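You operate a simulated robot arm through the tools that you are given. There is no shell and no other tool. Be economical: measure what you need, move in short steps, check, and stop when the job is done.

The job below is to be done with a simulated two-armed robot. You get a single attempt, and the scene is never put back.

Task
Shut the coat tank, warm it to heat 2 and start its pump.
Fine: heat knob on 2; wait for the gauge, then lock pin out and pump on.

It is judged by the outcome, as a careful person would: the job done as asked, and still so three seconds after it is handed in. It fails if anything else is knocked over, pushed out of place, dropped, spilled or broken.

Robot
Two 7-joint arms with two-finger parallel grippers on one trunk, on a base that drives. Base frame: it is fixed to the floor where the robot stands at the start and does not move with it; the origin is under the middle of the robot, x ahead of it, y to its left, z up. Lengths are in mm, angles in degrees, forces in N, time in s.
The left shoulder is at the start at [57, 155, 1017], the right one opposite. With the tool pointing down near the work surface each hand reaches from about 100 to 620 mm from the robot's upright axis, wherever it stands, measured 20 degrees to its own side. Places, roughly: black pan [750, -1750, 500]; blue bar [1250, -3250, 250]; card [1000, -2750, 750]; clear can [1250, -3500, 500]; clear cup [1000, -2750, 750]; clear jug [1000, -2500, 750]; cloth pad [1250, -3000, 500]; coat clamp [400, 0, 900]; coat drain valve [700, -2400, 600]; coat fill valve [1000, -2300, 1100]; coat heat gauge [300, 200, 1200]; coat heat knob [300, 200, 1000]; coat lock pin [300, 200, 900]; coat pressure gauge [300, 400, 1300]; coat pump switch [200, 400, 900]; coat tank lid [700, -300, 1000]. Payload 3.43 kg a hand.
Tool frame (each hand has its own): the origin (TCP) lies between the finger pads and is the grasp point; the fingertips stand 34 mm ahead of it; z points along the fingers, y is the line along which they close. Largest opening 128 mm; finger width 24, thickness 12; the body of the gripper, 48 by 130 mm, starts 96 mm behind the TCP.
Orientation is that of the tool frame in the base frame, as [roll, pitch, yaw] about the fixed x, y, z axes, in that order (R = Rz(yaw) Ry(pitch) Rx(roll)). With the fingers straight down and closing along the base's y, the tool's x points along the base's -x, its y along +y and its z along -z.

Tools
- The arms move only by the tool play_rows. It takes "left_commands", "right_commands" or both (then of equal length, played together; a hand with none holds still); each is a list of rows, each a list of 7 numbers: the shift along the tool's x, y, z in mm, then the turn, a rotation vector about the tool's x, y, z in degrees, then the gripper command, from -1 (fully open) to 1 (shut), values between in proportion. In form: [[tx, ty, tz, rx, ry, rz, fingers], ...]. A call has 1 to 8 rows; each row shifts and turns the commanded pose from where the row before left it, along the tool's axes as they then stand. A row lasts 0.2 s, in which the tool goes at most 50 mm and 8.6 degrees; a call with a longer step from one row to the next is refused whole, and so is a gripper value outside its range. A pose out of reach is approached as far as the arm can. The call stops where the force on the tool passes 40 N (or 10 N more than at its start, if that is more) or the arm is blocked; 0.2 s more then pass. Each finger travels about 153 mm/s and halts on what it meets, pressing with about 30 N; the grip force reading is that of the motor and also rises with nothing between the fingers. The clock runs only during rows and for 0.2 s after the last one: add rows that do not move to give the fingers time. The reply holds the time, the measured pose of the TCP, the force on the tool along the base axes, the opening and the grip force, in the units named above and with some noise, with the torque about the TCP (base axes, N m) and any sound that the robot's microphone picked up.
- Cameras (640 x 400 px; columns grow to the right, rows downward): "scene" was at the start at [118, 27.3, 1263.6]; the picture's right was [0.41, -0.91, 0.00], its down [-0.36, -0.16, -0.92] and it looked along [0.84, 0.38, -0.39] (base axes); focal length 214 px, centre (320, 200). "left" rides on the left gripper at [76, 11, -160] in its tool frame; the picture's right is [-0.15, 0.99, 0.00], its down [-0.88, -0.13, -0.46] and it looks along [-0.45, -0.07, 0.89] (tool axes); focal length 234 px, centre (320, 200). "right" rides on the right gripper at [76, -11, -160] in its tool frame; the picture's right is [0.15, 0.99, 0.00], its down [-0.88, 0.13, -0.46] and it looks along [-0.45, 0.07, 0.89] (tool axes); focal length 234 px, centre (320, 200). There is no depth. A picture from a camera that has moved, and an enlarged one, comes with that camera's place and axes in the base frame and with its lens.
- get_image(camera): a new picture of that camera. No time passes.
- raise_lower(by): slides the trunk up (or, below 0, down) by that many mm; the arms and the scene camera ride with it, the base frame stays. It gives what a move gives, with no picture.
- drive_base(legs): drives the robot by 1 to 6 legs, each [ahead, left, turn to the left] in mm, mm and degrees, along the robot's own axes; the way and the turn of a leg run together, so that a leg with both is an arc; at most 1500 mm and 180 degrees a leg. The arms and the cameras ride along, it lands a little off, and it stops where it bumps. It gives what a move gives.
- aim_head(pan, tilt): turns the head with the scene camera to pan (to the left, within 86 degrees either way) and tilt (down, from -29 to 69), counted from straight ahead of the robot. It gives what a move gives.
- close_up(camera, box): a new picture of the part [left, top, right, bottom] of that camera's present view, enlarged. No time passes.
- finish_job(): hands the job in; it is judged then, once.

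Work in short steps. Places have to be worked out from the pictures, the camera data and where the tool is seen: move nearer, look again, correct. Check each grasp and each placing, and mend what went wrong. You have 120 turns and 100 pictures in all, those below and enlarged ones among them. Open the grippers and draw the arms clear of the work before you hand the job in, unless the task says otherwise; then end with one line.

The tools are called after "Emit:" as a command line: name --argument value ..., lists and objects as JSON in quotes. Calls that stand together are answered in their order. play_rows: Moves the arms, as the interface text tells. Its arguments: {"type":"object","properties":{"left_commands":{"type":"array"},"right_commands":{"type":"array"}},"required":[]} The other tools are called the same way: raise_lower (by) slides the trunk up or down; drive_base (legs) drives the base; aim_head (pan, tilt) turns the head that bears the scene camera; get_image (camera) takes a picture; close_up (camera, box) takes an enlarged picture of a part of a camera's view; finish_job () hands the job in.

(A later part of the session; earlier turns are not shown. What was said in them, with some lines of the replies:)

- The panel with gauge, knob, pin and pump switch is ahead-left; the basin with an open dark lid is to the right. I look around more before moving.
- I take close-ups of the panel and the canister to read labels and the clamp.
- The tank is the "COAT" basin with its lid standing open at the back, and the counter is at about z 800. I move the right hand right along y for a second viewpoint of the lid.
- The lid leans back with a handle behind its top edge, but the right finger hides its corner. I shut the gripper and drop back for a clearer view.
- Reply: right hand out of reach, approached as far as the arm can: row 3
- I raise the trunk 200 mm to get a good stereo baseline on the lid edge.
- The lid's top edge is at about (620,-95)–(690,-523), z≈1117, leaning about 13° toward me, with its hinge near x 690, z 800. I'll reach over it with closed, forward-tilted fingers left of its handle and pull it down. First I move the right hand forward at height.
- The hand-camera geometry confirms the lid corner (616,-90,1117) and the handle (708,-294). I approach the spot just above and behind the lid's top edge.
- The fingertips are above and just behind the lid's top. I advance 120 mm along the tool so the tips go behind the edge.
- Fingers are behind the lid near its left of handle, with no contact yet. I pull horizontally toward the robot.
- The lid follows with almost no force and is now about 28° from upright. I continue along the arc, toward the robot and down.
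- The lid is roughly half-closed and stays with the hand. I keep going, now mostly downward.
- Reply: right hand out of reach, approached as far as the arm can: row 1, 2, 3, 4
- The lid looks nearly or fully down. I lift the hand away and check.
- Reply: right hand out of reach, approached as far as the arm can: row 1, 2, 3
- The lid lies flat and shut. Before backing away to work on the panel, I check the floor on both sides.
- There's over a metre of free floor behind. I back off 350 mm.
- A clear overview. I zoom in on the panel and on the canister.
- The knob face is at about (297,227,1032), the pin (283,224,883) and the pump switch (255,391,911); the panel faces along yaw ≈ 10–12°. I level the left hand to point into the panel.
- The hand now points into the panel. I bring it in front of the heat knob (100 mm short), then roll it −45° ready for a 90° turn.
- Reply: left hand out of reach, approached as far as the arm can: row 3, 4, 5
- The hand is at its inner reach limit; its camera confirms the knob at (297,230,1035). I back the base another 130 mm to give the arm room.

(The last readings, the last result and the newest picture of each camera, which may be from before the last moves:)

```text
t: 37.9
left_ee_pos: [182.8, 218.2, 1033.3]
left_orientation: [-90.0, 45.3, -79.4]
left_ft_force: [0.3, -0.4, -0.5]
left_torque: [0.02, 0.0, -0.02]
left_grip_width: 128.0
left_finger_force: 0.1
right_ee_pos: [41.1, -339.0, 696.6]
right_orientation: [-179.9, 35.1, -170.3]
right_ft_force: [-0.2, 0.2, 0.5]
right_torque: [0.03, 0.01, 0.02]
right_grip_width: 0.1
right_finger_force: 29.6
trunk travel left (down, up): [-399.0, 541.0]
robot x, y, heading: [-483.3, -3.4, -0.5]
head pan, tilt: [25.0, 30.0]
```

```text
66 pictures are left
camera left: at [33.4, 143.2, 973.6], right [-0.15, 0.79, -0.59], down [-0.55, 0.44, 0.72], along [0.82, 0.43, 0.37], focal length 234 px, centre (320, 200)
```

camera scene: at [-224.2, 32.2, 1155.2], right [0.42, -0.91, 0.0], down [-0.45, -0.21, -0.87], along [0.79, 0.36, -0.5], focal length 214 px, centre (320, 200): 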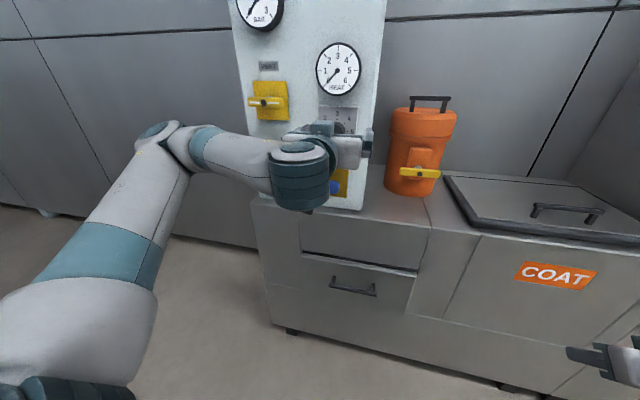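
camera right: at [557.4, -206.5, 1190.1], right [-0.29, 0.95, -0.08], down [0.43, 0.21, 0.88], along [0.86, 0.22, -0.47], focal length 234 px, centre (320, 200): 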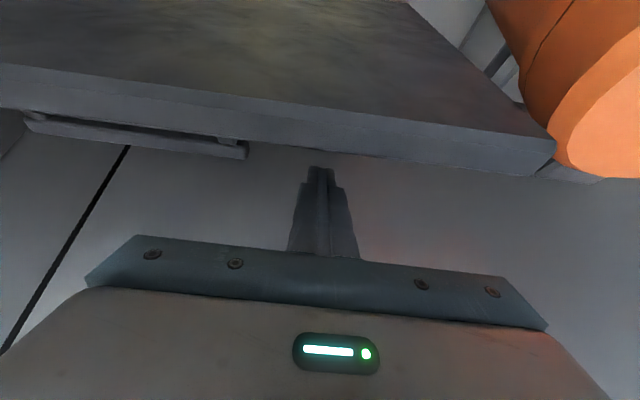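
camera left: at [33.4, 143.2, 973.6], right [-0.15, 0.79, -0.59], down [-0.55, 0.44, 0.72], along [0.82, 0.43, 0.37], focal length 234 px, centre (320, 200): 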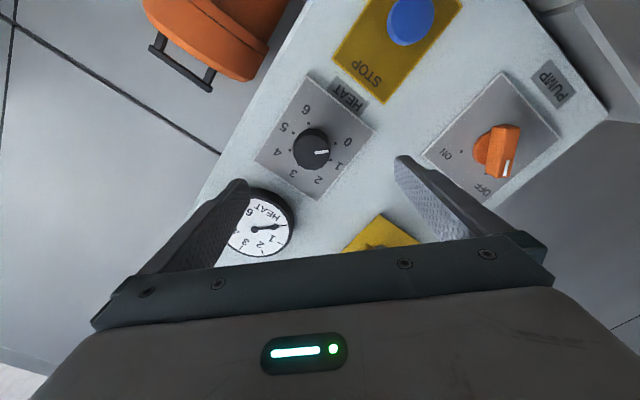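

Knob axis is about (297,229,1037). I shift slightly and advance, narrowing the opening to about 75 mm.

Emit:
play_rows --left_commands '[[5, -10.6, 20, 0, 0, 0, -0.6], [0, 0, 25, 0, 0, 0, -0.2], [0, 0, 25, 0, 0, 0, -0.2], [0, 0, 0, 0, 0, 0, -0.2]]'

Emit:
get_image --camera "left"

Emit:
close_up --camera "scene" --box '[250, 20, 410, 200]'

```text
t: 38.9
left_ee_pos: [254.3, 219.9, 1038.8]
left_orientation: [-89.9, 45.2, -79.4]
left_ft_force: [0.0, -0.4, 0.9]
left_torque: [0.03, 0.0, 0.01]
left_grip_width: 76.8
left_finger_force: 0.0
right_ee_pos: [41.1, -338.7, 698.2]
right_orientation: [180.0, 35.0, -170.3]
right_ft_force: [0.2, -0.2, 0.2]
right_torque: [0.02, 0.03, 0.01]
right_grip_width: 0.0
right_finger_force: 30.5
trunk travel left (down, up): [-399.0, 541.0]
robot x, y, heading: [-483.3, -2.9, -0.5]
head pan, tilt: [25.0, 30.0]
```

```text
65 pictures are left
camera left: at [105.6, 146.8, 977.7], right [-0.15, 0.79, -0.59], down [-0.54, 0.43, 0.72], along [0.83, 0.43, 0.37], focal length 234 px, centre (320, 200)
```

left: 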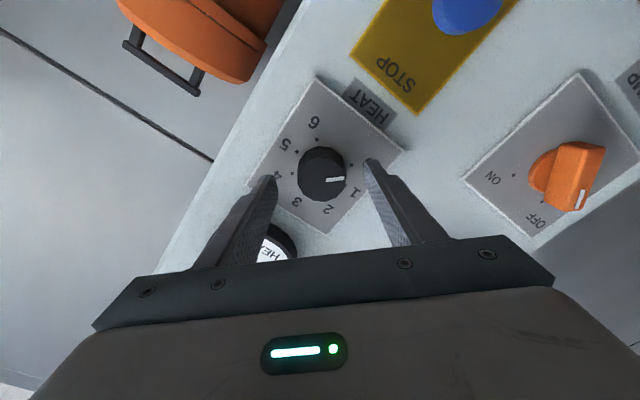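

```text
2.22 times, centred on (330, 110) of scene
camera zoom: at [-352.0, 32.6, 1155.2], right [0.42, -0.91, 0.0], down [-0.45, -0.21, -0.87], along [0.79, 0.36, -0.5], focal length 477 px, centre (298, 400)
```

zoom: 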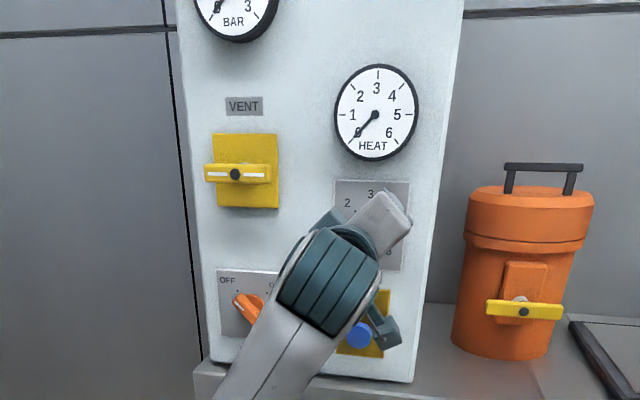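

Knob front is at (292,227,1037) and the tool axis goes through it. I advance 22 mm and close on the knob.

Emit:
play_rows --left_commands '[[0, 0, 11, 0, 0, 0, -0.2], [0, 0, 11, 0, 0, 0, -0.2], [0, 0, 0, 0, 0, 0, 0.5], [0, 0, 0, 0, 0, 0, 1], [0, 0, 0, 0, 0, 0, 1]]'

Emit:
get_image --camera "left"

```text
t: 39.7
left_ee_pos: [268.4, 226.2, 1038.7]
left_orientation: [-90.1, 45.4, -79.1]
left_ft_force: [-26.7, 1.4, -8.7]
left_torque: [0.25, -0.2, 0.16]
left_grip_width: 43.7
left_finger_force: 10.5
right_ee_pos: [39.5, -337.5, 699.0]
right_orientation: [-180.0, 35.1, -170.1]
right_ft_force: [-0.2, -1.0, 0.3]
right_torque: [-0.04, -0.01, 0.01]
right_grip_width: 0.0
right_finger_force: 29.3
trunk travel left (down, up): [-399.0, 541.0]
robot x, y, heading: [-486.0, 0.4, 0.0]
head pan, tilt: [25.0, 30.0]
stopped in row 3 (left hand): the force on the tool passed its limit at 134 N (the readings are from after the stop); the commanded pose is now the measured one
```

```text
63 pictures are left
camera left: at [120.4, 152.0, 978.2], right [-0.15, 0.79, -0.59], down [-0.55, 0.43, 0.72], along [0.82, 0.43, 0.37], focal length 234 px, centre (320, 200)
```

left: 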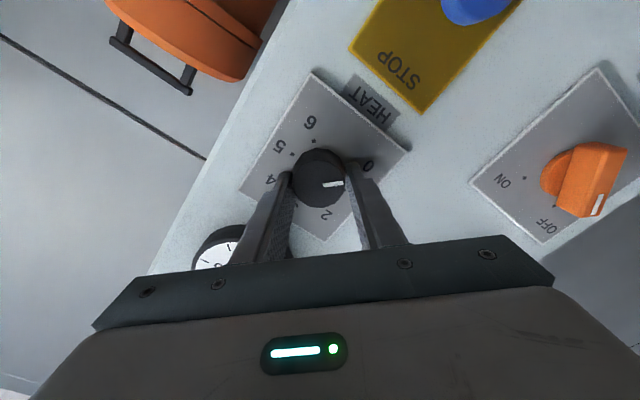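

The tips touched the back plate (≈x 302) and stopped. I open a little, back 4 mm and grip again.

Emit:
play_rows --left_commands '[[0, 0, -2, 0, 0, 0, 0.1], [0, 0, -3, 0, 0, 0, 0.1], [0, 0, 0, 0, 0, 0, 0.4], [0, 0, 0, 0, 0, 0, 0.6], [0, 0, 0, 0, 0, 0, 0.6]]'

```text
t: 40.9
left_ee_pos: [270.0, 223.6, 1037.9]
left_orientation: [-90.4, 45.4, -79.4]
left_ft_force: [9.2, -0.6, 3.8]
left_torque: [-0.13, 0.71, -0.11]
left_grip_width: 43.8
left_finger_force: 45.4
right_ee_pos: [40.9, -338.4, 696.4]
right_orientation: [179.9, 35.0, -170.3]
right_ft_force: [0.0, -0.6, 0.1]
right_torque: [-0.01, -0.03, 0.01]
right_grip_width: 0.0
right_finger_force: 30.5
trunk travel left (down, up): [-399.0, 541.0]
robot x, y, heading: [-482.8, -3.0, -0.2]
head pan, tilt: [25.0, 30.0]
```

Gripped at 43.8 mm. I turn 45° clockwise first and check.

Emit:
play_rows --left_commands '[[0, 0, 0, 0, 0, 7.5, 0.6], [0, 0, 0, 0, 0, 7.5, 0.6], [0, 0, 0, 0, 0, 7.5, 0.6], [0, 0, 0, 0, 0, 7.5, 0.6], [0, 0, 0, 0, 0, 7.5, 0.6], [0, 0, 0, 0, 0, 7.5, 0.6]]'

Emit:
get_image --camera "left"

```text
t: 42.3
left_ee_pos: [269.6, 223.7, 1036.7]
left_orientation: [104.7, 89.4, 115.5]
left_ft_force: [20.5, -5.9, 13.1]
left_torque: [-0.11, 0.42, 0.54]
left_grip_width: 43.5
left_finger_force: 45.1
right_ee_pos: [41.5, -339.9, 696.7]
right_orientation: [179.9, 35.0, -170.3]
right_ft_force: [-0.2, 0.2, 0.2]
right_torque: [0.02, -0.02, -0.01]
right_grip_width: 0.0
right_finger_force: 29.9
trunk travel left (down, up): [-399.0, 541.0]
robot x, y, heading: [-479.6, -8.4, -0.3]
head pan, tilt: [25.0, 30.0]
```

```text
62 pictures are left
camera left: at [109.9, 204.7, 962.6], right [-0.18, 0.97, 0.16], down [-0.42, -0.22, 0.88], along [0.89, 0.1, 0.45], focal length 234 px, centre (320, 200)
```

left: 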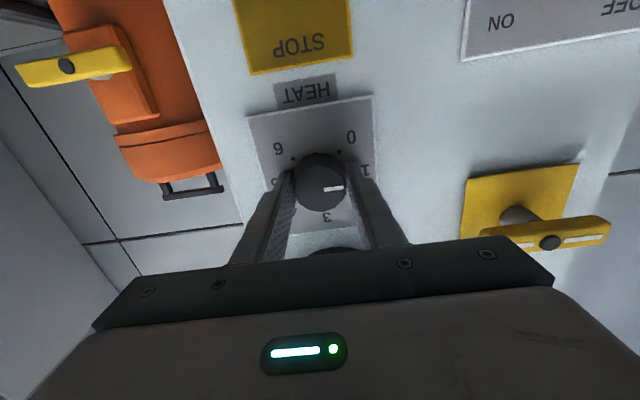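

The pointer followed and is at 1. I turn the remaining 45°.

Emit:
play_rows --left_commands '[[0, 0, 0, 0, 0, 7.5, 0.6], [0, 0, 0, 0, 0, 7.5, 0.6], [0, 0, 0, 0, 0, 7.5, 0.6], [0, 0, 0, 0, 0, 7.5, 0.6], [0, 0, 0, 0, 0, 7.5, 0.6], [0, 0, 0, 0, 0, 7.5, 0.6], [0, 0, 0, 0, 0, 0, 0.6]]'

Emit:
get_image --camera "left"

```text
t: 43.9
left_ee_pos: [270.3, 221.8, 1037.2]
left_orientation: [90.3, 44.3, 101.0]
left_ft_force: [18.7, -15.2, 6.5]
left_torque: [0.1, -0.59, 0.21]
left_grip_width: 43.8
left_finger_force: 44.9
right_ee_pos: [41.6, -340.4, 695.6]
right_orientation: [179.7, 35.0, -170.5]
right_ft_force: [-0.2, -0.1, -0.3]
right_torque: [0.0, 0.03, -0.04]
right_grip_width: 0.2
right_finger_force: 30.2
trunk travel left (down, up): [-399.0, 541.0]
robot x, y, heading: [-486.4, -2.4, -0.1]
head pan, tilt: [25.0, 30.0]
```

```text
61 pictures are left
camera left: at [100.8, 252.6, 992.9], right [-0.11, 0.58, 0.81], down [-0.31, -0.79, 0.52], along [0.94, -0.2, 0.26], focal length 234 px, centre (320, 200)
```

left: 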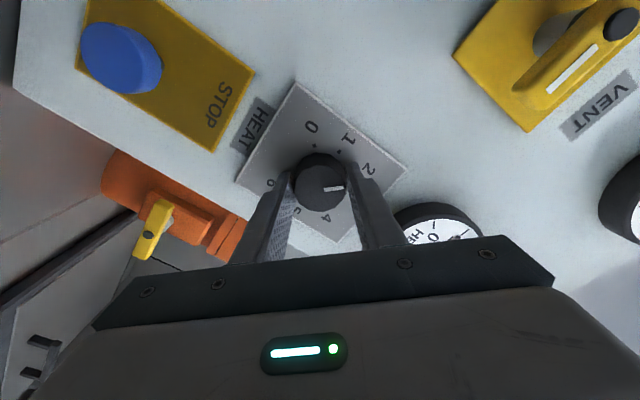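

The pointer aims at 2. I release, retreat and check from the head camera.

Emit:
play_rows --left_commands '[[0, 0, 0, 0, 0, 0, 0.0], [0, 0, 0, 0, 0, 0, -0.2], [0, 0, -30, 0, 0, 0, -0.2], [0, 0, -45, 0, 0, 0, -0.2], [0, 0, -45, 0, 0, 0, -0.2], [0, 0, 0, 0, 0, 0, -0.2]]'

Emit:
get_image --camera "left"

Emit:
close_up --camera "scene" --box '[250, 20, 410, 200]'

```text
t: 45.3
left_ee_pos: [149.4, 201.1, 1037.0]
left_orientation: [90.4, 44.5, 101.2]
left_ft_force: [0.1, 0.0, -1.4]
left_torque: [0.05, -0.02, -0.03]
left_grip_width: 76.8
left_finger_force: 0.0
right_ee_pos: [40.1, -338.5, 697.5]
right_orientation: [180.0, 34.9, -170.3]
right_ft_force: [0.0, -0.4, -0.4]
right_torque: [-0.01, -0.02, -0.03]
right_grip_width: 0.0
right_finger_force: 29.5
trunk travel left (down, up): [-399.0, 541.0]
robot x, y, heading: [-483.6, -4.9, -0.2]
head pan, tilt: [25.0, 30.0]
```

```text
60 pictures are left
camera left: at [-18.6, 232.4, 994.2], right [-0.11, 0.58, 0.81], down [-0.31, -0.79, 0.53], along [0.94, -0.19, 0.27], focal length 234 px, centre (320, 200)
```

left: 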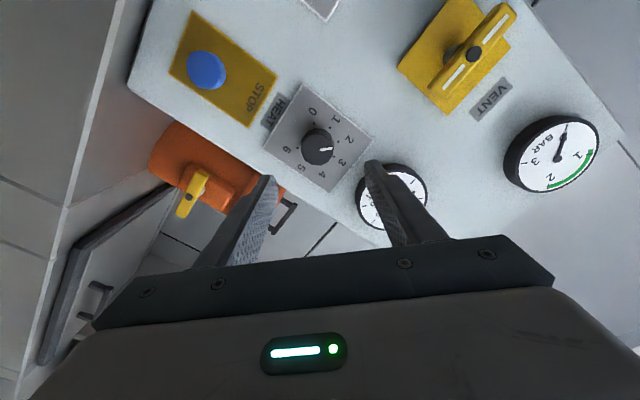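

```text
2.22 times, centred on (330, 110) of scene
camera zoom: at [-352.8, 32.6, 1155.1], right [0.42, -0.91, 0.0], down [-0.45, -0.21, -0.87], along [0.79, 0.36, -0.5], focal length 477 px, centre (298, 400)
```

zoom: 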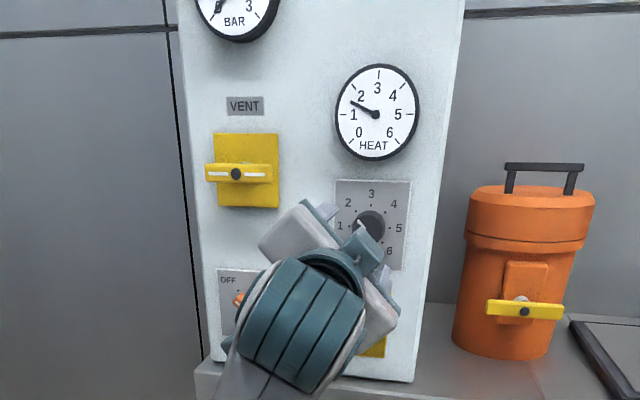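

The knob is on 2 and the gauge is rising (≈1.5). Meanwhile I roll the hand level and lower it in front of the blue lock pin.

Emit:
play_rows --left_commands '[[0, 0, 0, 0, 0, -7.5, -0.2], [0, 0, 0, 0, 0, -7.5, -0.2], [0, 0, 0, 0, 0, -7.5, -0.2], [0, 0, 0, 0, 0, -7.5, -0.2], [0, 0, 0, 0, 0, -7.5, -0.2], [0, 0, 0, 0, 0, -7.5, -0.2]]'

Emit:
play_rows --left_commands '[[38.5, -0.5, 8, 0, 0, 0, -0.2], [38.5, -0.5, 8, 0, 0, 0, -0.2], [38.5, -0.5, 8, 0, 0, 0, -0.2], [38.5, -0.5, 8, 0, 0, 0, -0.2], [0, 0, 0, 0, 0, 0, -0.2]]'

Emit:
get_image --camera "left"

Emit:
close_up --camera "scene" --box '[250, 20, 410, 200]'

```text
t: 46.7
left_ee_pos: [150.1, 201.5, 1037.1]
left_orientation: [118.8, 89.6, 129.7]
left_ft_force: [0.0, 0.0, 0.1]
left_torque: [-0.01, -0.02, -0.03]
left_grip_width: 77.0
left_finger_force: 0.0
right_ee_pos: [40.8, -338.9, 697.2]
right_orientation: [179.9, 35.0, -170.3]
right_ft_force: [-0.2, -0.9, -0.2]
right_torque: [0.03, -0.01, -0.01]
right_grip_width: 0.1
right_finger_force: 30.1
trunk travel left (down, up): [-399.0, 541.0]
robot x, y, heading: [-486.7, -7.0, -0.2]
head pan, tilt: [25.0, 30.0]
```

```text
t: 47.9
left_ee_pos: [182.4, 208.7, 884.4]
left_orientation: [112.0, 89.6, 122.9]
left_ft_force: [-1.0, -0.3, 0.2]
left_torque: [-0.03, 0.02, 0.0]
left_grip_width: 76.6
left_finger_force: 0.1
right_ee_pos: [39.9, -338.6, 697.4]
right_orientation: [180.0, 35.0, -170.3]
right_ft_force: [-0.8, 0.3, 0.3]
right_torque: [0.02, -0.02, -0.04]
right_grip_width: 0.0
right_finger_force: 30.0
trunk travel left (down, up): [-399.0, 541.0]
robot x, y, heading: [-485.3, -5.3, -0.5]
head pan, tilt: [25.0, 30.0]
```

```text
58 pictures are left
camera left: at [22.1, 190.5, 809.2], right [-0.18, 0.97, 0.15], down [-0.42, -0.22, 0.88], along [0.89, 0.1, 0.45], focal length 234 px, centre (320, 200)
```

left: 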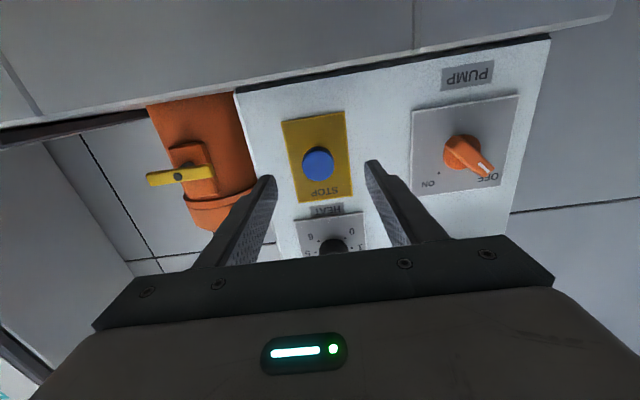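

```text
2.22 times, centred on (330, 110) of scene
camera zoom: at [-353.0, 32.4, 1155.2], right [0.42, -0.91, 0.0], down [-0.45, -0.21, -0.87], along [0.79, 0.36, -0.5], focal length 477 px, centre (298, 400)
```

zoom: 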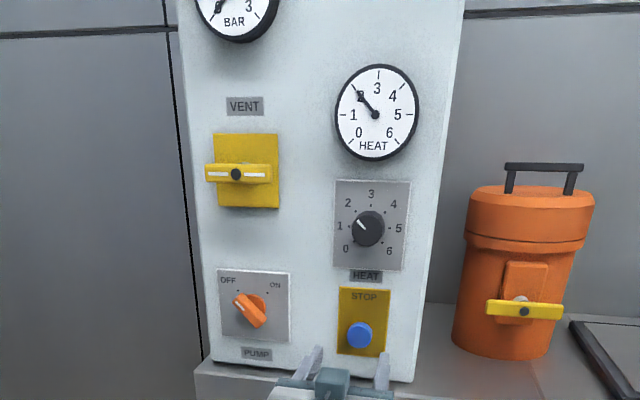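

The gauge stands at 2. The pin head's front is at about (274,223,890). I advance on it, keeping the tips short of the panel.

Emit:
play_rows --left_commands '[[-6, -3, 25, 0, 0, 0, -0.2], [0, 0, 25, 0, 0, 0, -0.2], [0, 0, 25, 0, 0, 0, -0.2], [0, 0, 0, 0, 0, 0, -0.2]]'

Emit:
get_image --camera "left"

```text
t: 48.9
left_ee_pos: [255.1, 218.1, 890.1]
left_orientation: [112.5, 89.6, 123.2]
left_ft_force: [-0.1, 0.1, 0.1]
left_torque: [-0.01, 0.0, 0.0]
left_grip_width: 76.9
left_finger_force: 0.1
right_ee_pos: [40.1, -339.3, 697.8]
right_orientation: [180.0, 35.1, -170.3]
right_ft_force: [-0.5, 0.1, 0.9]
right_torque: [0.0, -0.02, -0.03]
right_grip_width: 0.0
right_finger_force: 30.2
trunk travel left (down, up): [-399.0, 541.0]
robot x, y, heading: [-482.9, -7.7, -0.2]
head pan, tilt: [25.0, 30.0]
```

```text
56 pictures are left
camera left: at [96.2, 200.0, 815.1], right [-0.18, 0.97, 0.15], down [-0.42, -0.22, 0.88], along [0.89, 0.1, 0.45], focal length 234 px, centre (320, 200)
```

left: 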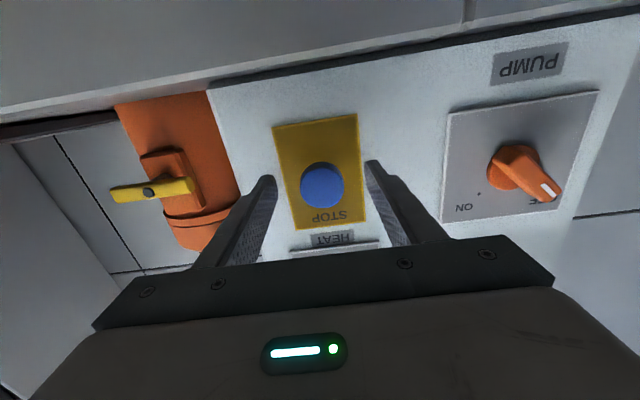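

The pin head sits centred between the fingers, about 18 mm ahead of the TCP. I nudge 4 mm, close, and pull.

Emit:
play_rows --left_commands '[[0, 0, 4, 0, 0, 0, -0.2], [0, 0, 0, 0, 0, 0, 0.5], [0, 0, 0, 0, 0, 0, 0.8], [0, 0, 0, 0, 0, 0, 0.8]]'

```text
t: 49.9
left_ee_pos: [259.2, 220.3, 888.8]
left_orientation: [109.1, 89.6, 120.2]
left_ft_force: [-1.4, 5.7, 1.9]
left_torque: [0.06, -0.05, 0.19]
left_grip_width: 35.2
left_finger_force: 45.2
right_ee_pos: [40.2, -338.0, 697.5]
right_orientation: [180.0, 34.9, -170.2]
right_ft_force: [-0.1, -0.2, -0.9]
right_torque: [0.02, 0.03, 0.02]
right_grip_width: 0.0
right_finger_force: 29.8
trunk travel left (down, up): [-399.0, 541.0]
robot x, y, heading: [-485.7, -3.1, -0.2]
head pan, tilt: [25.0, 30.0]
```

Held at 35 mm. I pull straight out.

Emit:
play_rows --left_commands '[[0, 0, -8, 0, 0, 0, 0.8], [0, 0, -8, 0, 0, 0, 0.8], [0, 0, -8, 0, 0, 0, 0.8], [0, 0, 0, 0, 0, 0, 0.8]]'

Emit:
get_image --camera "left"

Emit:
close_up --camera "scene" --box '[250, 20, 410, 200]'

```text
t: 50.9
left_ee_pos: [236.0, 215.5, 890.2]
left_orientation: [119.3, 89.5, 130.2]
left_ft_force: [-2.2, 10.2, -0.1]
left_torque: [-0.04, -0.1, 0.22]
left_grip_width: 35.3
left_finger_force: 45.1
right_ee_pos: [40.1, -338.8, 698.5]
right_orientation: [-179.8, 35.0, -170.2]
right_ft_force: [1.1, -0.7, 0.2]
right_torque: [0.0, 0.0, -0.01]
right_grip_width: 0.0
right_finger_force: 29.9
trunk travel left (down, up): [-399.0, 541.0]
robot x, y, heading: [-484.5, 1.1, -0.2]
head pan, tilt: [25.0, 30.0]
```

```text
55 pictures are left
camera left: at [76.2, 197.4, 815.3], right [-0.19, 0.97, 0.15], down [-0.42, -0.22, 0.88], along [0.89, 0.1, 0.45], focal length 234 px, centre (320, 200)
```

left: 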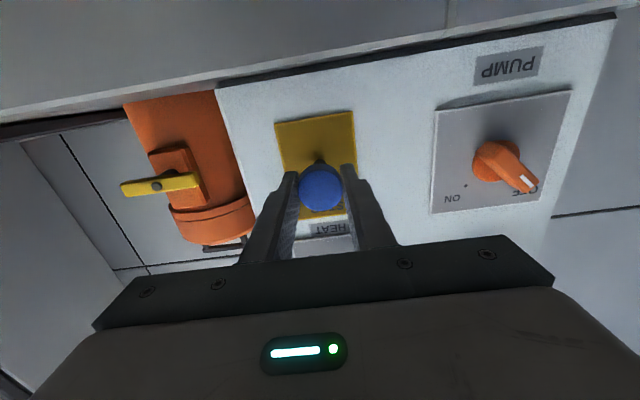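

```text
2.22 times, centred on (330, 110) of scene
camera zoom: at [-353.3, 33.8, 1155.1], right [0.42, -0.91, 0.0], down [-0.45, -0.21, -0.87], along [0.79, 0.36, -0.5], focal length 477 px, centre (298, 400)
```

zoom: 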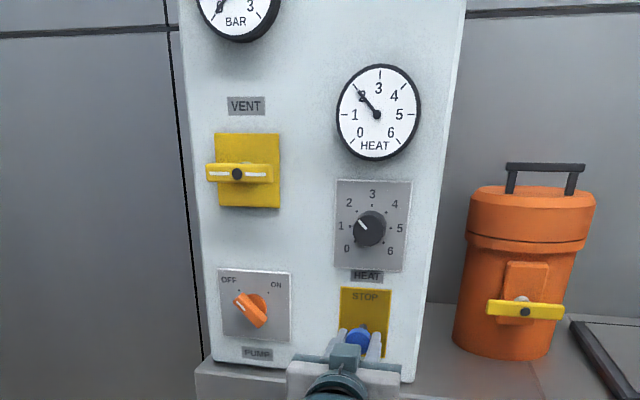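

It slid 23 mm easily. I pull on in small steps to find its end.

Emit:
play_rows --left_commands '[[0, 0, -4, 0, 0, 0, 0.8], [0, 0, -4, 0, 0, 0, 0.8], [0, 0, -4, 0, 0, 0, 0.8], [0, 0, 0, 0, 0, 0, 0.8]]'

Emit:
get_image --camera "left"

```text
t: 51.9
left_ee_pos: [224.6, 213.7, 890.3]
left_orientation: [116.0, 89.6, 126.9]
left_ft_force: [2.9, 14.3, 3.7]
left_torque: [0.14, -0.16, 0.34]
left_grip_width: 35.1
left_finger_force: 44.7
right_ee_pos: [41.3, -337.5, 697.7]
right_orientation: [-179.9, 35.1, -170.2]
right_ft_force: [-0.6, -0.3, -0.1]
right_torque: [0.03, 0.0, 0.01]
right_grip_width: 0.2
right_finger_force: 29.7
trunk travel left (down, up): [-399.0, 541.0]
robot x, y, heading: [-484.5, -4.2, -0.1]
head pan, tilt: [25.0, 30.0]
```

```text
53 pictures are left
camera left: at [65.3, 195.3, 815.1], right [-0.19, 0.97, 0.15], down [-0.42, -0.22, 0.88], along [0.89, 0.1, 0.45], focal length 234 px, centre (320, 200)
```

left: 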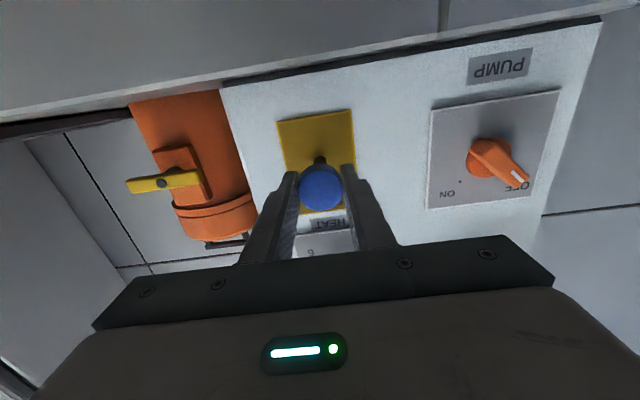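

Still sliding at 35 mm out. A few more millimetres.

Emit:
play_rows --left_commands '[[0, 0, -4, 0, 0, 0, 0.8], [0, 0.5, -4, 0, 0, 0, 0.8], [0, 0.5, -4, 0, 0, 0, 0.8], [0, 0, 0, 0, 0, 0, 0.8]]'

Emit:
get_image --camera "left"

```text
t: 52.3
left_ee_pos: [223.9, 214.3, 889.3]
left_orientation: [101.8, 89.6, 112.7]
left_ft_force: [17.4, 6.3, 3.1]
left_torque: [-0.33, 0.26, 0.38]
left_grip_width: 35.0
left_finger_force: 45.2
right_ee_pos: [42.1, -337.3, 696.1]
right_orientation: [-180.0, 35.0, -170.3]
right_ft_force: [1.0, -0.5, 0.1]
right_torque: [-0.01, 0.0, 0.02]
right_grip_width: 0.0
right_finger_force: 29.7
trunk travel left (down, up): [-399.0, 541.0]
robot x, y, heading: [-484.9, -4.8, -0.3]
head pan, tilt: [25.0, 30.0]
stopped in row 2 (left hand): the force on the tool passed its limit at 44 N (the readings are from after the stop); the commanded pose is now the measured one
```

```text
52 pictures are left
camera left: at [65.0, 194.9, 814.9], right [-0.19, 0.97, 0.15], down [-0.42, -0.22, 0.88], along [0.89, 0.1, 0.45], focal length 234 px, centre (320, 200)
```

left: 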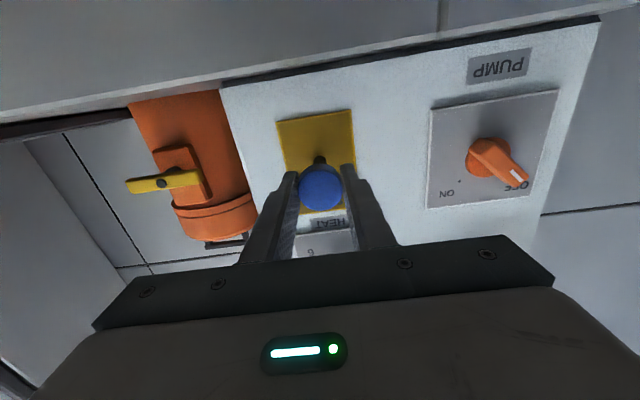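

The pin hit its outer stop. I release it and back off to see whether it stays out.

Emit:
play_rows --left_commands '[[0, 0, 0, 0, 0, 0, 0.2], [0, 0, 0, 0, 0, 0, -0.2], [0, 0, -30, 0, 0, 0, -0.2], [0, 0, -40, 0, 0, 0, -0.2], [0, 0, -20, 0, 0, 0, -0.2], [0, 0, 0, 0, 0, 0, -0.2]]'

Emit:
get_image --camera "left"

Emit:
close_up --camera "scene" --box '[250, 20, 410, 200]'

```text
t: 53.9
left_ee_pos: [133.3, 214.7, 913.3]
left_orientation: [37.0, 86.4, 49.8]
left_ft_force: [0.5, 0.0, -1.3]
left_torque: [0.0, 0.02, -0.03]
left_grip_width: 76.8
left_finger_force: 0.0
right_ee_pos: [41.8, -338.1, 698.2]
right_orientation: [180.0, 35.0, -170.2]
right_ft_force: [-0.3, 0.1, -0.4]
right_torque: [-0.04, 0.0, -0.02]
right_grip_width: 0.2
right_finger_force: 29.6
trunk travel left (down, up): [-399.0, 541.0]
robot x, y, heading: [-488.2, -1.5, -0.2]
head pan, tilt: [25.0, 30.0]
stopped in row 6 (left hand): the arm was blocked; the commanded pose is now the measured one
```

```text
51 pictures are left
camera left: at [-21.1, 193.3, 830.4], right [-0.23, 0.96, 0.18], down [-0.45, -0.27, 0.85], along [0.86, 0.11, 0.49], focal length 234 px, centre (320, 200)
```

left: 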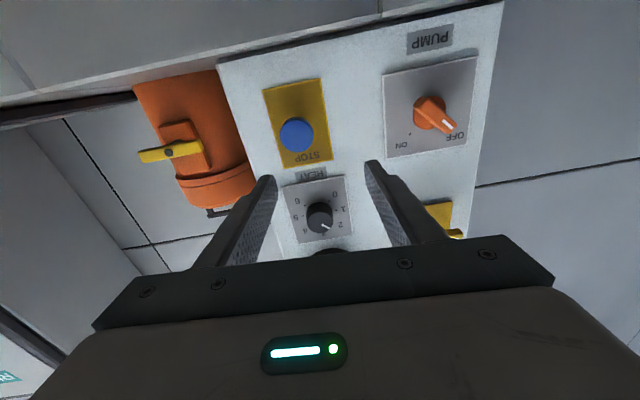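

```text
2.22 times, centred on (330, 110) of scene
camera zoom: at [-352.4, 32.7, 1155.1], right [0.42, -0.91, 0.0], down [-0.45, -0.21, -0.87], along [0.79, 0.36, -0.5], focal length 477 px, centre (298, 400)
```

zoom: 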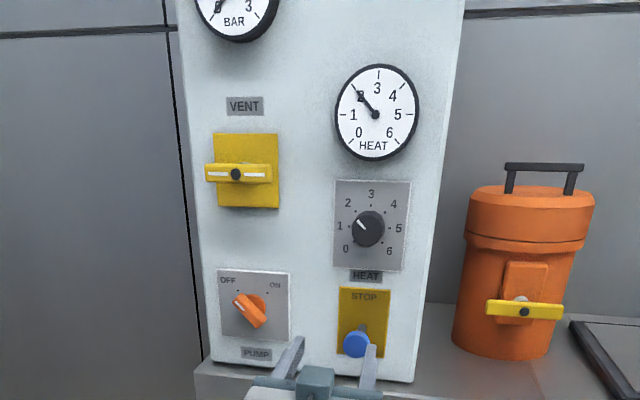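

The pin stays out (head now ≈ 35 mm further). I straighten the hand slightly and move left in front of the pump switch, staying clear of the panel.

Emit:
play_rows --left_commands '[[0, 0, 0, 2, 2.6, 0, -0.2], [0, 38, 7, 0, 0, 0, -0.2], [0, 38, 7, 0, 0, 0, -0.2], [0, 38, 7, 0, 0, 0, -0.2], [0, 38, 7, 0, 0, 0, -0.2], [0, 0, 0, 0, 0, 0, -0.2]]'

Emit:
get_image --camera "left"

Emit:
close_up --camera "scene" --box '[280, 120, 360, 200]'

```text
t: 55.3
left_ee_pos: [135.0, 365.6, 916.7]
left_orientation: [90.8, 88.1, 101.4]
left_ft_force: [-0.3, -0.3, -0.8]
left_torque: [-0.02, 0.01, 0.03]
left_grip_width: 76.9
left_finger_force: 0.0
right_ee_pos: [40.3, -338.2, 697.4]
right_orientation: [180.0, 35.0, -170.3]
right_ft_force: [0.7, 0.4, -0.3]
right_torque: [-0.01, 0.04, 0.0]
right_grip_width: 0.0
right_finger_force: 30.2
trunk travel left (down, up): [-399.0, 541.0]
robot x, y, heading: [-481.7, -6.1, -0.2]
head pan, tilt: [25.0, 30.0]
```

```text
49 pictures are left
camera left: at [-25.9, 350.0, 841.7], right [-0.18, 0.97, 0.18], down [-0.42, -0.24, 0.88], along [0.89, 0.08, 0.45], focal length 234 px, centre (320, 200)
```

left: 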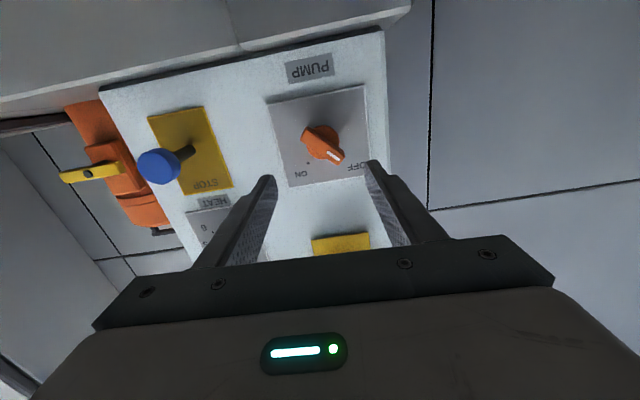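

```text
5.00 times, centred on (320, 160) of scene
camera zoom: at [-352.4, 32.2, 1155.1], right [0.42, -0.91, 0.0], down [-0.45, -0.21, -0.87], along [0.79, 0.36, -0.5], focal length 1072 px, centre (320, 400)
```

zoom: 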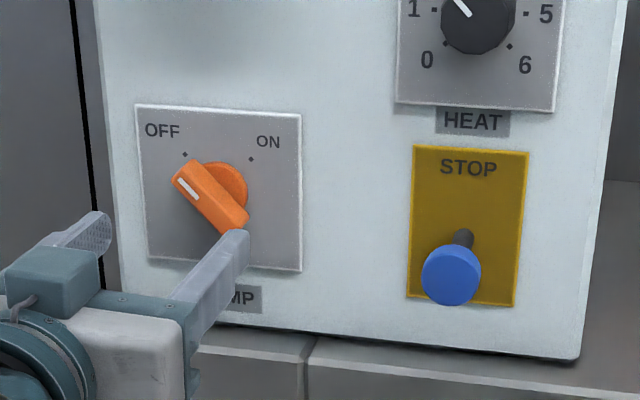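

The bar's front is at about (250,390,912), pointing to OFF at −45°. I roll −45° so the fingers straddle it, correct laterally, and approach.

Emit:
play_rows --left_commands '[[0, 0, 0, 0, 0, -7.5, -0.2], [0, 0, 0, 0, 0, -7.5, -0.2], [0, 0, 0, 0, 0, -7.5, -0.2], [0, 0, 0, 0, 0, -7.5, -0.2], [0, 0, 0, 0, 0, -7.5, -0.2], [0, 0, 0, 0, 0, -7.5, -0.2]]'

Emit:
play_rows --left_commands '[[0, 5.3, 30, 0, 0, 0, -0.2], [0, 0, 30, 0, 0, 0, -0.2], [0, 0, 0, 0, 0, 0, -0.2]]'

Emit:
get_image --camera "left"

```text
t: 56.7
left_ee_pos: [134.0, 366.3, 917.0]
left_orientation: [-90.0, 46.8, -79.4]
left_ft_force: [-0.2, -0.2, -0.5]
left_torque: [-0.01, 0.04, -0.03]
left_grip_width: 76.7
left_finger_force: 0.1
right_ee_pos: [41.3, -339.1, 697.4]
right_orientation: [179.9, 35.0, -170.3]
right_ft_force: [0.2, 0.0, 0.7]
right_torque: [0.0, -0.01, -0.01]
right_grip_width: 0.1
right_finger_force: 29.7
trunk travel left (down, up): [-399.0, 541.0]
robot x, y, heading: [-484.1, -2.9, 0.0]
head pan, tilt: [25.0, 30.0]
```

```text
t: 57.5
left_ee_pos: [192.3, 380.4, 912.1]
left_orientation: [-90.0, 47.0, -79.4]
left_ft_force: [0.0, 1.0, -0.4]
left_torque: [0.01, -0.02, 0.01]
left_grip_width: 76.9
left_finger_force: 0.1
right_ee_pos: [40.8, -338.9, 697.4]
right_orientation: [180.0, 35.0, -170.3]
right_ft_force: [-0.6, 0.5, 0.6]
right_torque: [-0.05, -0.01, -0.03]
right_grip_width: 0.0
right_finger_force: 30.3
trunk travel left (down, up): [-399.0, 541.0]
robot x, y, heading: [-487.6, -2.2, -0.4]
head pan, tilt: [25.0, 30.0]
```

```text
47 pictures are left
camera left: at [43.4, 309.0, 850.6], right [-0.15, 0.81, -0.57], down [-0.54, 0.41, 0.73], along [0.83, 0.42, 0.37], focal length 234 px, centre (320, 200)
```

left: 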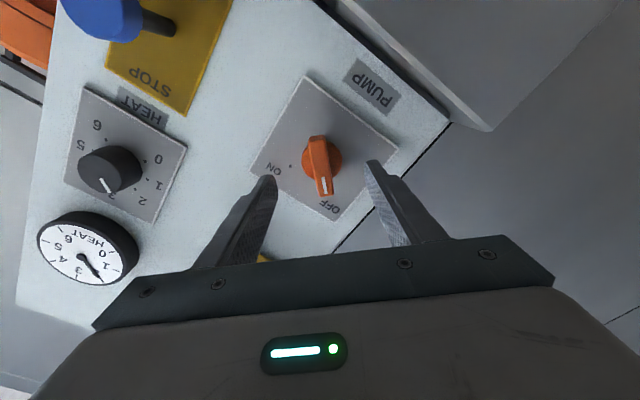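

Bar is centred and aligned between the fingers. I advance 37 mm and close on it.

Emit:
play_rows --left_commands '[[0, 0, 19, 0, 0, 0, -0.2], [0, 0, 18, 0, 0, 0, -0.2], [0, 0, 0, 0, 0, 0, 0.3], [0, 0, 0, 0, 0, 0, 0.8], [0, 0, 0, 0, 0, 0, 0.8]]'

Emit:
get_image --camera "left"

```text
t: 58.7
left_ee_pos: [229.0, 389.4, 912.2]
left_orientation: [-90.3, 46.9, -79.4]
left_ft_force: [-4.4, 3.1, -6.0]
left_torque: [-0.05, 0.21, 0.64]
left_grip_width: 15.6
left_finger_force: 44.8
right_ee_pos: [41.8, -337.7, 697.5]
right_orientation: [179.9, 35.0, -170.2]
right_ft_force: [0.6, 0.4, 0.3]
right_torque: [-0.03, -0.01, -0.03]
right_grip_width: 0.0
right_finger_force: 30.2
trunk travel left (down, up): [-399.0, 541.0]
robot x, y, heading: [-483.4, -4.4, -0.3]
head pan, tilt: [25.0, 30.0]
```

```text
46 pictures are left
camera left: at [79.4, 317.0, 849.9], right [-0.15, 0.81, -0.57], down [-0.54, 0.41, 0.73], along [0.83, 0.42, 0.37], focal length 234 px, centre (320, 200)
```

left: 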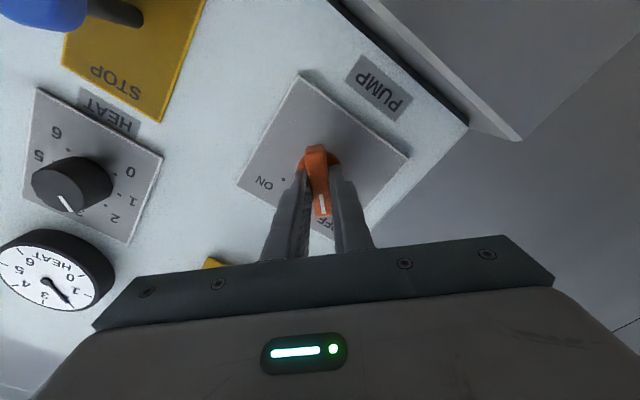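

Bar gripped (15.6 mm). I turn it clockwise toward ON.

Emit:
play_rows --left_commands '[[0, 0, 0, 0, 0, 8, 0.8], [0, 0, 0, 0, 0, 8, 0.8], [0, 0, 0, 0, 0, 8, 0.8], [0, 0, 0, 0, 0, 8, 0.8], [0, 0, 0, 0, 0, 8, 0.8], [0, 0, 0, 0, 0, 8, 0.8], [0, 0, 0, 0, 0, 8, 0.8], [0, 0, 0, 0, 0, 8, 0.8]]'

Emit:
get_image --camera "left"

```text
t: 60.5
left_ee_pos: [229.2, 386.7, 911.5]
left_orientation: [90.2, 69.1, 100.8]
left_ft_force: [-3.3, -0.8, -6.0]
left_torque: [-0.12, 0.58, 1.17]
left_grip_width: 15.8
left_finger_force: 44.5
right_ee_pos: [40.8, -338.9, 698.1]
right_orientation: [-180.0, 35.0, -170.3]
right_ft_force: [-0.1, 0.3, 0.2]
right_torque: [0.0, 0.03, -0.01]
right_grip_width: 0.2
right_finger_force: 30.0
trunk travel left (down, up): [-399.0, 541.0]
robot x, y, heading: [-484.2, -4.9, -0.5]
head pan, tilt: [25.0, 30.0]
```

```text
45 pictures are left
camera left: at [64.8, 395.1, 846.3], right [-0.16, 0.86, 0.49], down [-0.37, -0.51, 0.78], along [0.92, -0.06, 0.4], focal length 234 px, centre (320, 200)
```

left: 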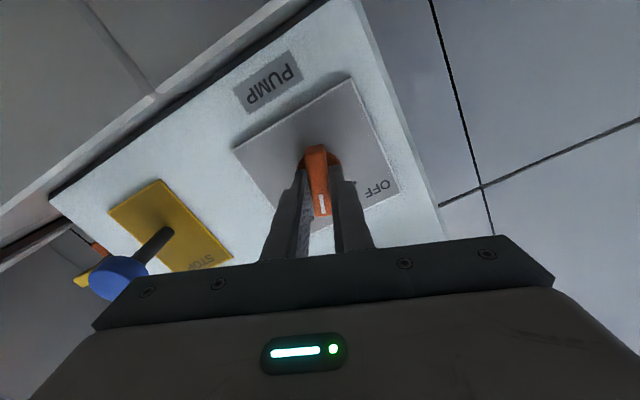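

The switch follows. I turn the remaining ~27°.

Emit:
play_rows --left_commands '[[0, 0, 0, 0, 0, 7, 0.8], [0, 0, 0, 0, 0, 7, 0.8], [0, 0, 0, 0, 0, 7, 0.8], [0, 0, 0, 0, 0, 6, 0.8], [0, 0, 0, 0, 0, 0, 0.8]]'

Emit:
get_image --camera "left"

```text
t: 61.7
left_ee_pos: [230.2, 386.7, 912.2]
left_orientation: [90.2, 42.1, 100.5]
left_ft_force: [-7.9, -13.4, -16.7]
left_torque: [-1.14, -0.84, 0.45]
left_grip_width: 16.7
left_finger_force: 45.0
right_ee_pos: [42.1, -339.9, 696.7]
right_orientation: [179.9, 35.0, -170.4]
right_ft_force: [-0.3, 0.0, 0.1]
right_torque: [-0.03, 0.01, -0.02]
right_grip_width: 0.0
right_finger_force: 30.0
trunk travel left (down, up): [-399.0, 541.0]
robot x, y, heading: [-482.9, -5.7, 0.1]
head pan, tilt: [25.0, 30.0]
```

```text
44 pictures are left
camera left: at [60.3, 420.2, 870.4], right [-0.1, 0.55, 0.83], down [-0.31, -0.81, 0.49], along [0.94, -0.21, 0.25], focal length 234 px, centre (320, 200)
```

left: 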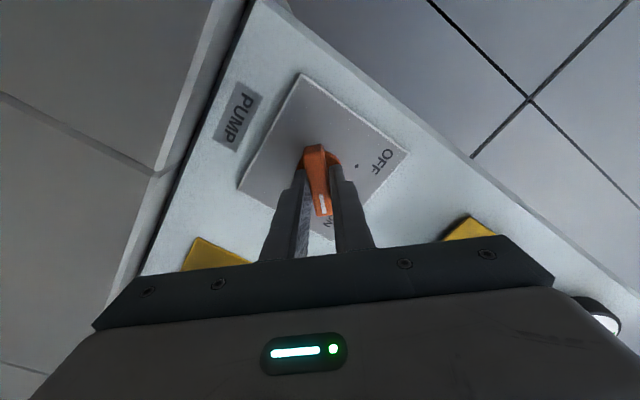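

The pointer is on ON with stop torque. I release and back out, then check.

Emit:
play_rows --left_commands '[[0, 0, 0, 0, 0, 0, 0.3], [0, 0, 0, 0, 0, 0, -0.2], [0, 0, -25, 0, 0, 0, -0.2], [0, 0, -35, 0, 0, 0, -0.2], [0, 0, -30, 0, 0, 0, -0.2], [0, 0, 0, 0, 0, 0, -0.2]]'

Emit:
get_image --camera "left"

Emit:
aim_head --pan 22 --tilt 15

Emit:
close_up --camera "scene" --box '[220, 80, 420, 260]'

```text
t: 63.1
left_ee_pos: [139.9, 372.1, 912.7]
left_orientation: [90.1, 42.1, 100.7]
left_ft_force: [-0.1, 1.0, -0.7]
left_torque: [0.01, 0.02, 0.0]
left_grip_width: 76.9
left_finger_force: 0.0
right_ee_pos: [41.5, -338.6, 697.6]
right_orientation: [-180.0, 35.1, -170.3]
right_ft_force: [-1.1, 0.2, 0.3]
right_torque: [-0.01, 0.01, -0.01]
right_grip_width: 0.0
right_finger_force: 30.1
trunk travel left (down, up): [-399.0, 541.0]
robot x, y, heading: [-481.6, -2.5, -0.2]
head pan, tilt: [25.0, 30.0]
```

```text
43 pictures are left
camera left: at [-28.5, 404.8, 870.9], right [-0.1, 0.54, 0.83], down [-0.31, -0.81, 0.49], along [0.94, -0.21, 0.25], focal length 234 px, centre (320, 200)
```

left: 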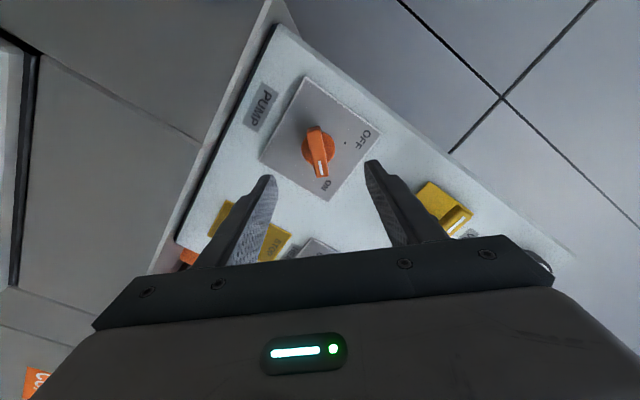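

```text
t: 63.9
left_ee_pos: [140.3, 371.5, 912.7]
left_orientation: [90.0, 42.1, 100.6]
left_ft_force: [-0.6, -0.2, 0.8]
left_torque: [-0.02, 0.01, -0.02]
left_grip_width: 76.9
left_finger_force: 0.1
right_ee_pos: [40.7, -338.3, 696.9]
right_orientation: [179.9, 35.0, -170.4]
right_ft_force: [0.0, -0.1, -0.5]
right_torque: [0.0, 0.01, 0.0]
right_grip_width: 0.0
right_finger_force: 30.1
trunk travel left (down, up): [-399.0, 541.0]
robot x, y, heading: [-479.3, -2.9, -0.2]
head pan, tilt: [22.0, 15.0]
```

```text
2.22 times, centred on (320, 170) of scene
camera zoom: at [-347.8, 29.4, 1179.3], right [0.37, -0.93, 0.0], down [-0.24, -0.1, -0.97], along [0.9, 0.36, -0.26], focal length 477 px, centre (320, 267)
```

zoom: 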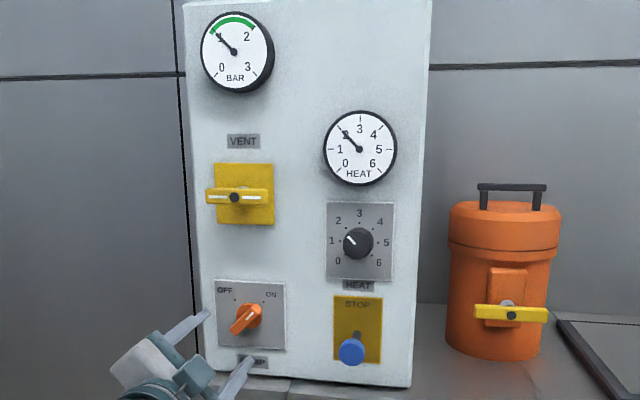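

Pump is on and pressure is rising toward the green band; heat reads 2. I draw the left arm back a little, open it, and watch the gauges.

Emit:
play_rows --left_commands '[[0, 0, 0, 0, 0, 0, -1], [0, 0, -20, 0, 0, 0, -1], [0, 0, 0, 0, 0, 0, -1], [0, 0, 0, 0, 0, 0, -1], [0, 0, 0, 0, 0, 0, -1], [0, 0, 0, 0, 0, 0, -1], [0, 0, 0, 0, 0, 0, -1], [0, 0, 0, 0, 0, 0, -1]]' --right_commands '[[0, 0, 0, 0, 0, 0, -1], [0, 0, 0, 0, 0, 0, -1], [0, 0, 0, 0, 0, 0, -1], [0, 0, 0, 0, 0, 0, -1], [0, 0, 0, 0, 0, 0, -1], [0, 0, 0, 0, 0, 0, -1], [0, 0, 0, 0, 0, 0, -1], [0, 0, 0, 0, 0, 0, -1]]'

Emit:
drive_base --legs '[[-150, 0, 0]]'

Emit:
get_image --camera "scene"

Emit:
close_up --camera "scene" --box '[230, 100, 410, 260]'

```text
t: 65.7
left_ee_pos: [121.4, 367.3, 912.5]
left_orientation: [90.0, 42.0, 100.6]
left_ft_force: [0.7, -0.4, 0.4]
left_torque: [-0.01, -0.02, -0.02]
left_grip_width: 128.0
left_finger_force: 0.0
right_ee_pos: [40.5, -338.5, 697.2]
right_orientation: [-180.0, 35.0, -170.2]
right_ft_force: [-0.2, 0.1, 0.6]
right_torque: [0.0, 0.0, 0.0]
right_grip_width: 128.1
right_finger_force: 0.0
trunk travel left (down, up): [-399.0, 541.0]
robot x, y, heading: [-482.9, -2.3, -0.3]
head pan, tilt: [22.0, 15.0]
```

```text
t: 67.0
left_ee_pos: [-27.1, 368.4, 915.0]
left_orientation: [90.0, 42.2, 100.5]
left_ft_force: [-0.9, 0.1, 0.5]
left_torque: [-0.02, 0.01, 0.01]
left_grip_width: 128.1
left_finger_force: 0.0
right_ee_pos: [-108.1, -337.8, 698.6]
right_orientation: [180.0, 35.1, -170.3]
right_ft_force: [-0.5, -0.3, 0.3]
right_torque: [0.0, -0.01, 0.03]
right_grip_width: 127.9
right_finger_force: 0.1
trunk travel left (down, up): [-399.0, 541.0]
robot x, y, heading: [-634.3, -0.9, -0.7]
head pan, tilt: [22.0, 15.0]
```

```text
41 pictures are left
camera scene: at [-497.0, 29.9, 1179.5], right [0.37, -0.93, 0.0], down [-0.24, -0.1, -0.97], along [0.9, 0.36, -0.26], focal length 214 px, centre (320, 200)
```

scene: 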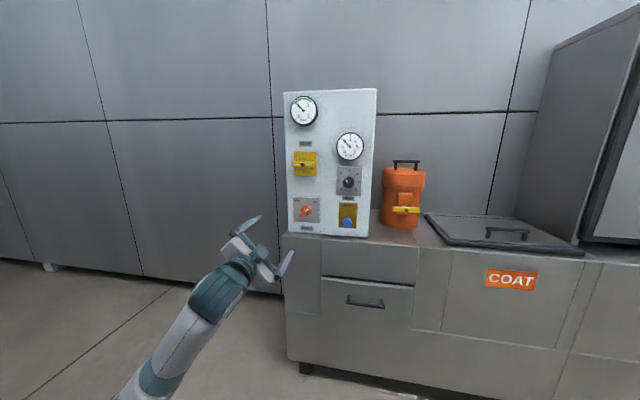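

```text
2.50 times, centred on (320, 180) of scene
camera zoom: at [-497.0, 29.9, 1179.5], right [0.37, -0.93, 0.0], down [-0.24, -0.1, -0.97], along [0.9, 0.36, -0.26], focal length 536 px, centre (320, 250)
```

zoom: 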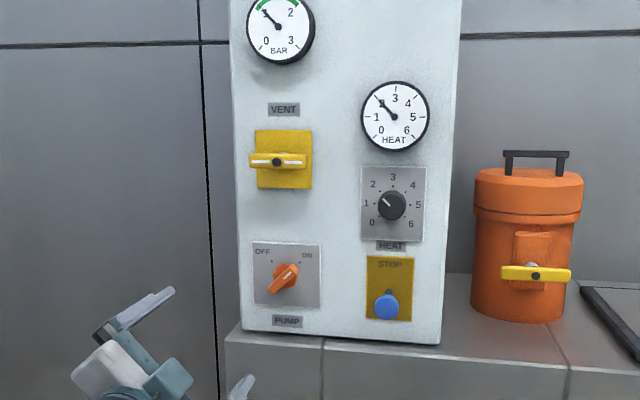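

Pressure holds at about 1 bar. I verify the switch pointer, knob and both gauges closely.

Emit:
close_up --camera "scene" --box '[280, 85, 380, 160]'

Emit:
close_up --camera "scene" --box '[280, 160, 380, 240]'

Emit:
close_up --camera "scene" --box '[380, 150, 600, 290]'

```text
5.33 times, centred on (330, 122) of scene
camera zoom: at [-497.0, 29.9, 1179.5], right [0.37, -0.93, 0.0], down [-0.24, -0.1, -0.97], along [0.9, 0.36, -0.26], focal length 1144 px, centre (267, 613)
```

zoom: 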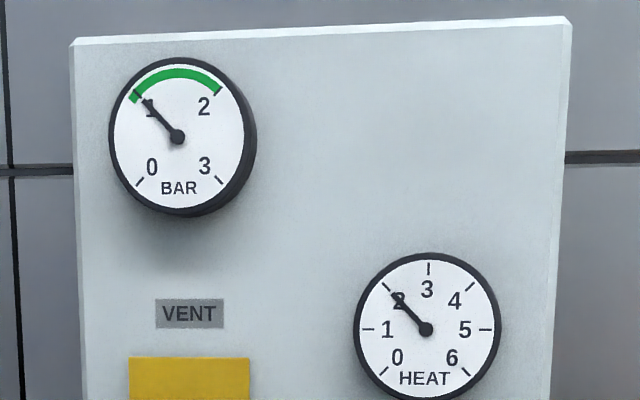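

```text
5.00 times, centred on (330, 200) of scene
camera zoom: at [-497.0, 29.9, 1179.5], right [0.37, -0.93, 0.0], down [-0.24, -0.1, -0.97], along [0.9, 0.36, -0.26], focal length 1072 px, centre (270, 200)
```

zoom: 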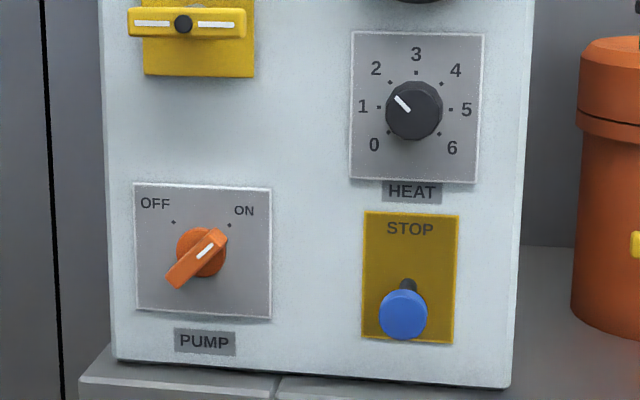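

```text
2.86 times, centred on (490, 220) of scene
camera zoom: at [-497.0, 29.9, 1179.5], right [0.37, -0.93, 0.0], down [-0.24, -0.1, -0.97], along [0.9, 0.36, -0.26], focal length 613 px, centre (-166, 143)
```

zoom: 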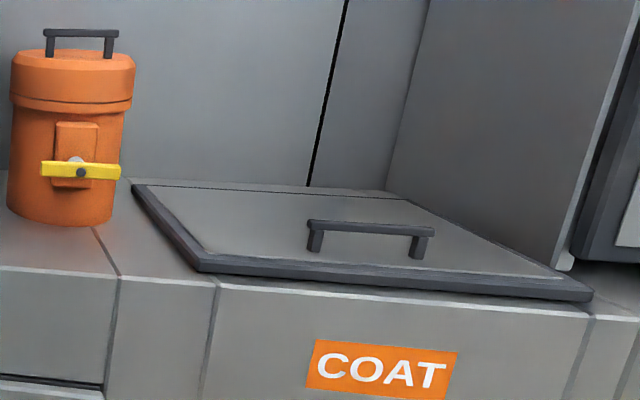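

The lid is flush, the knob and heat gauge are on 2, the pin is out, the pump is on, and pressure is steady in the green at about 1 bar. Both arms are clear with open grippers, so I hand the job in.

Emit:
finish_job

```text
The job is handed in.
```

The coat tank lid is shut, the heat knob and gauge are on 2, the lock pin is out and the pump is on, with pressure steady in the green at about 1 bar.
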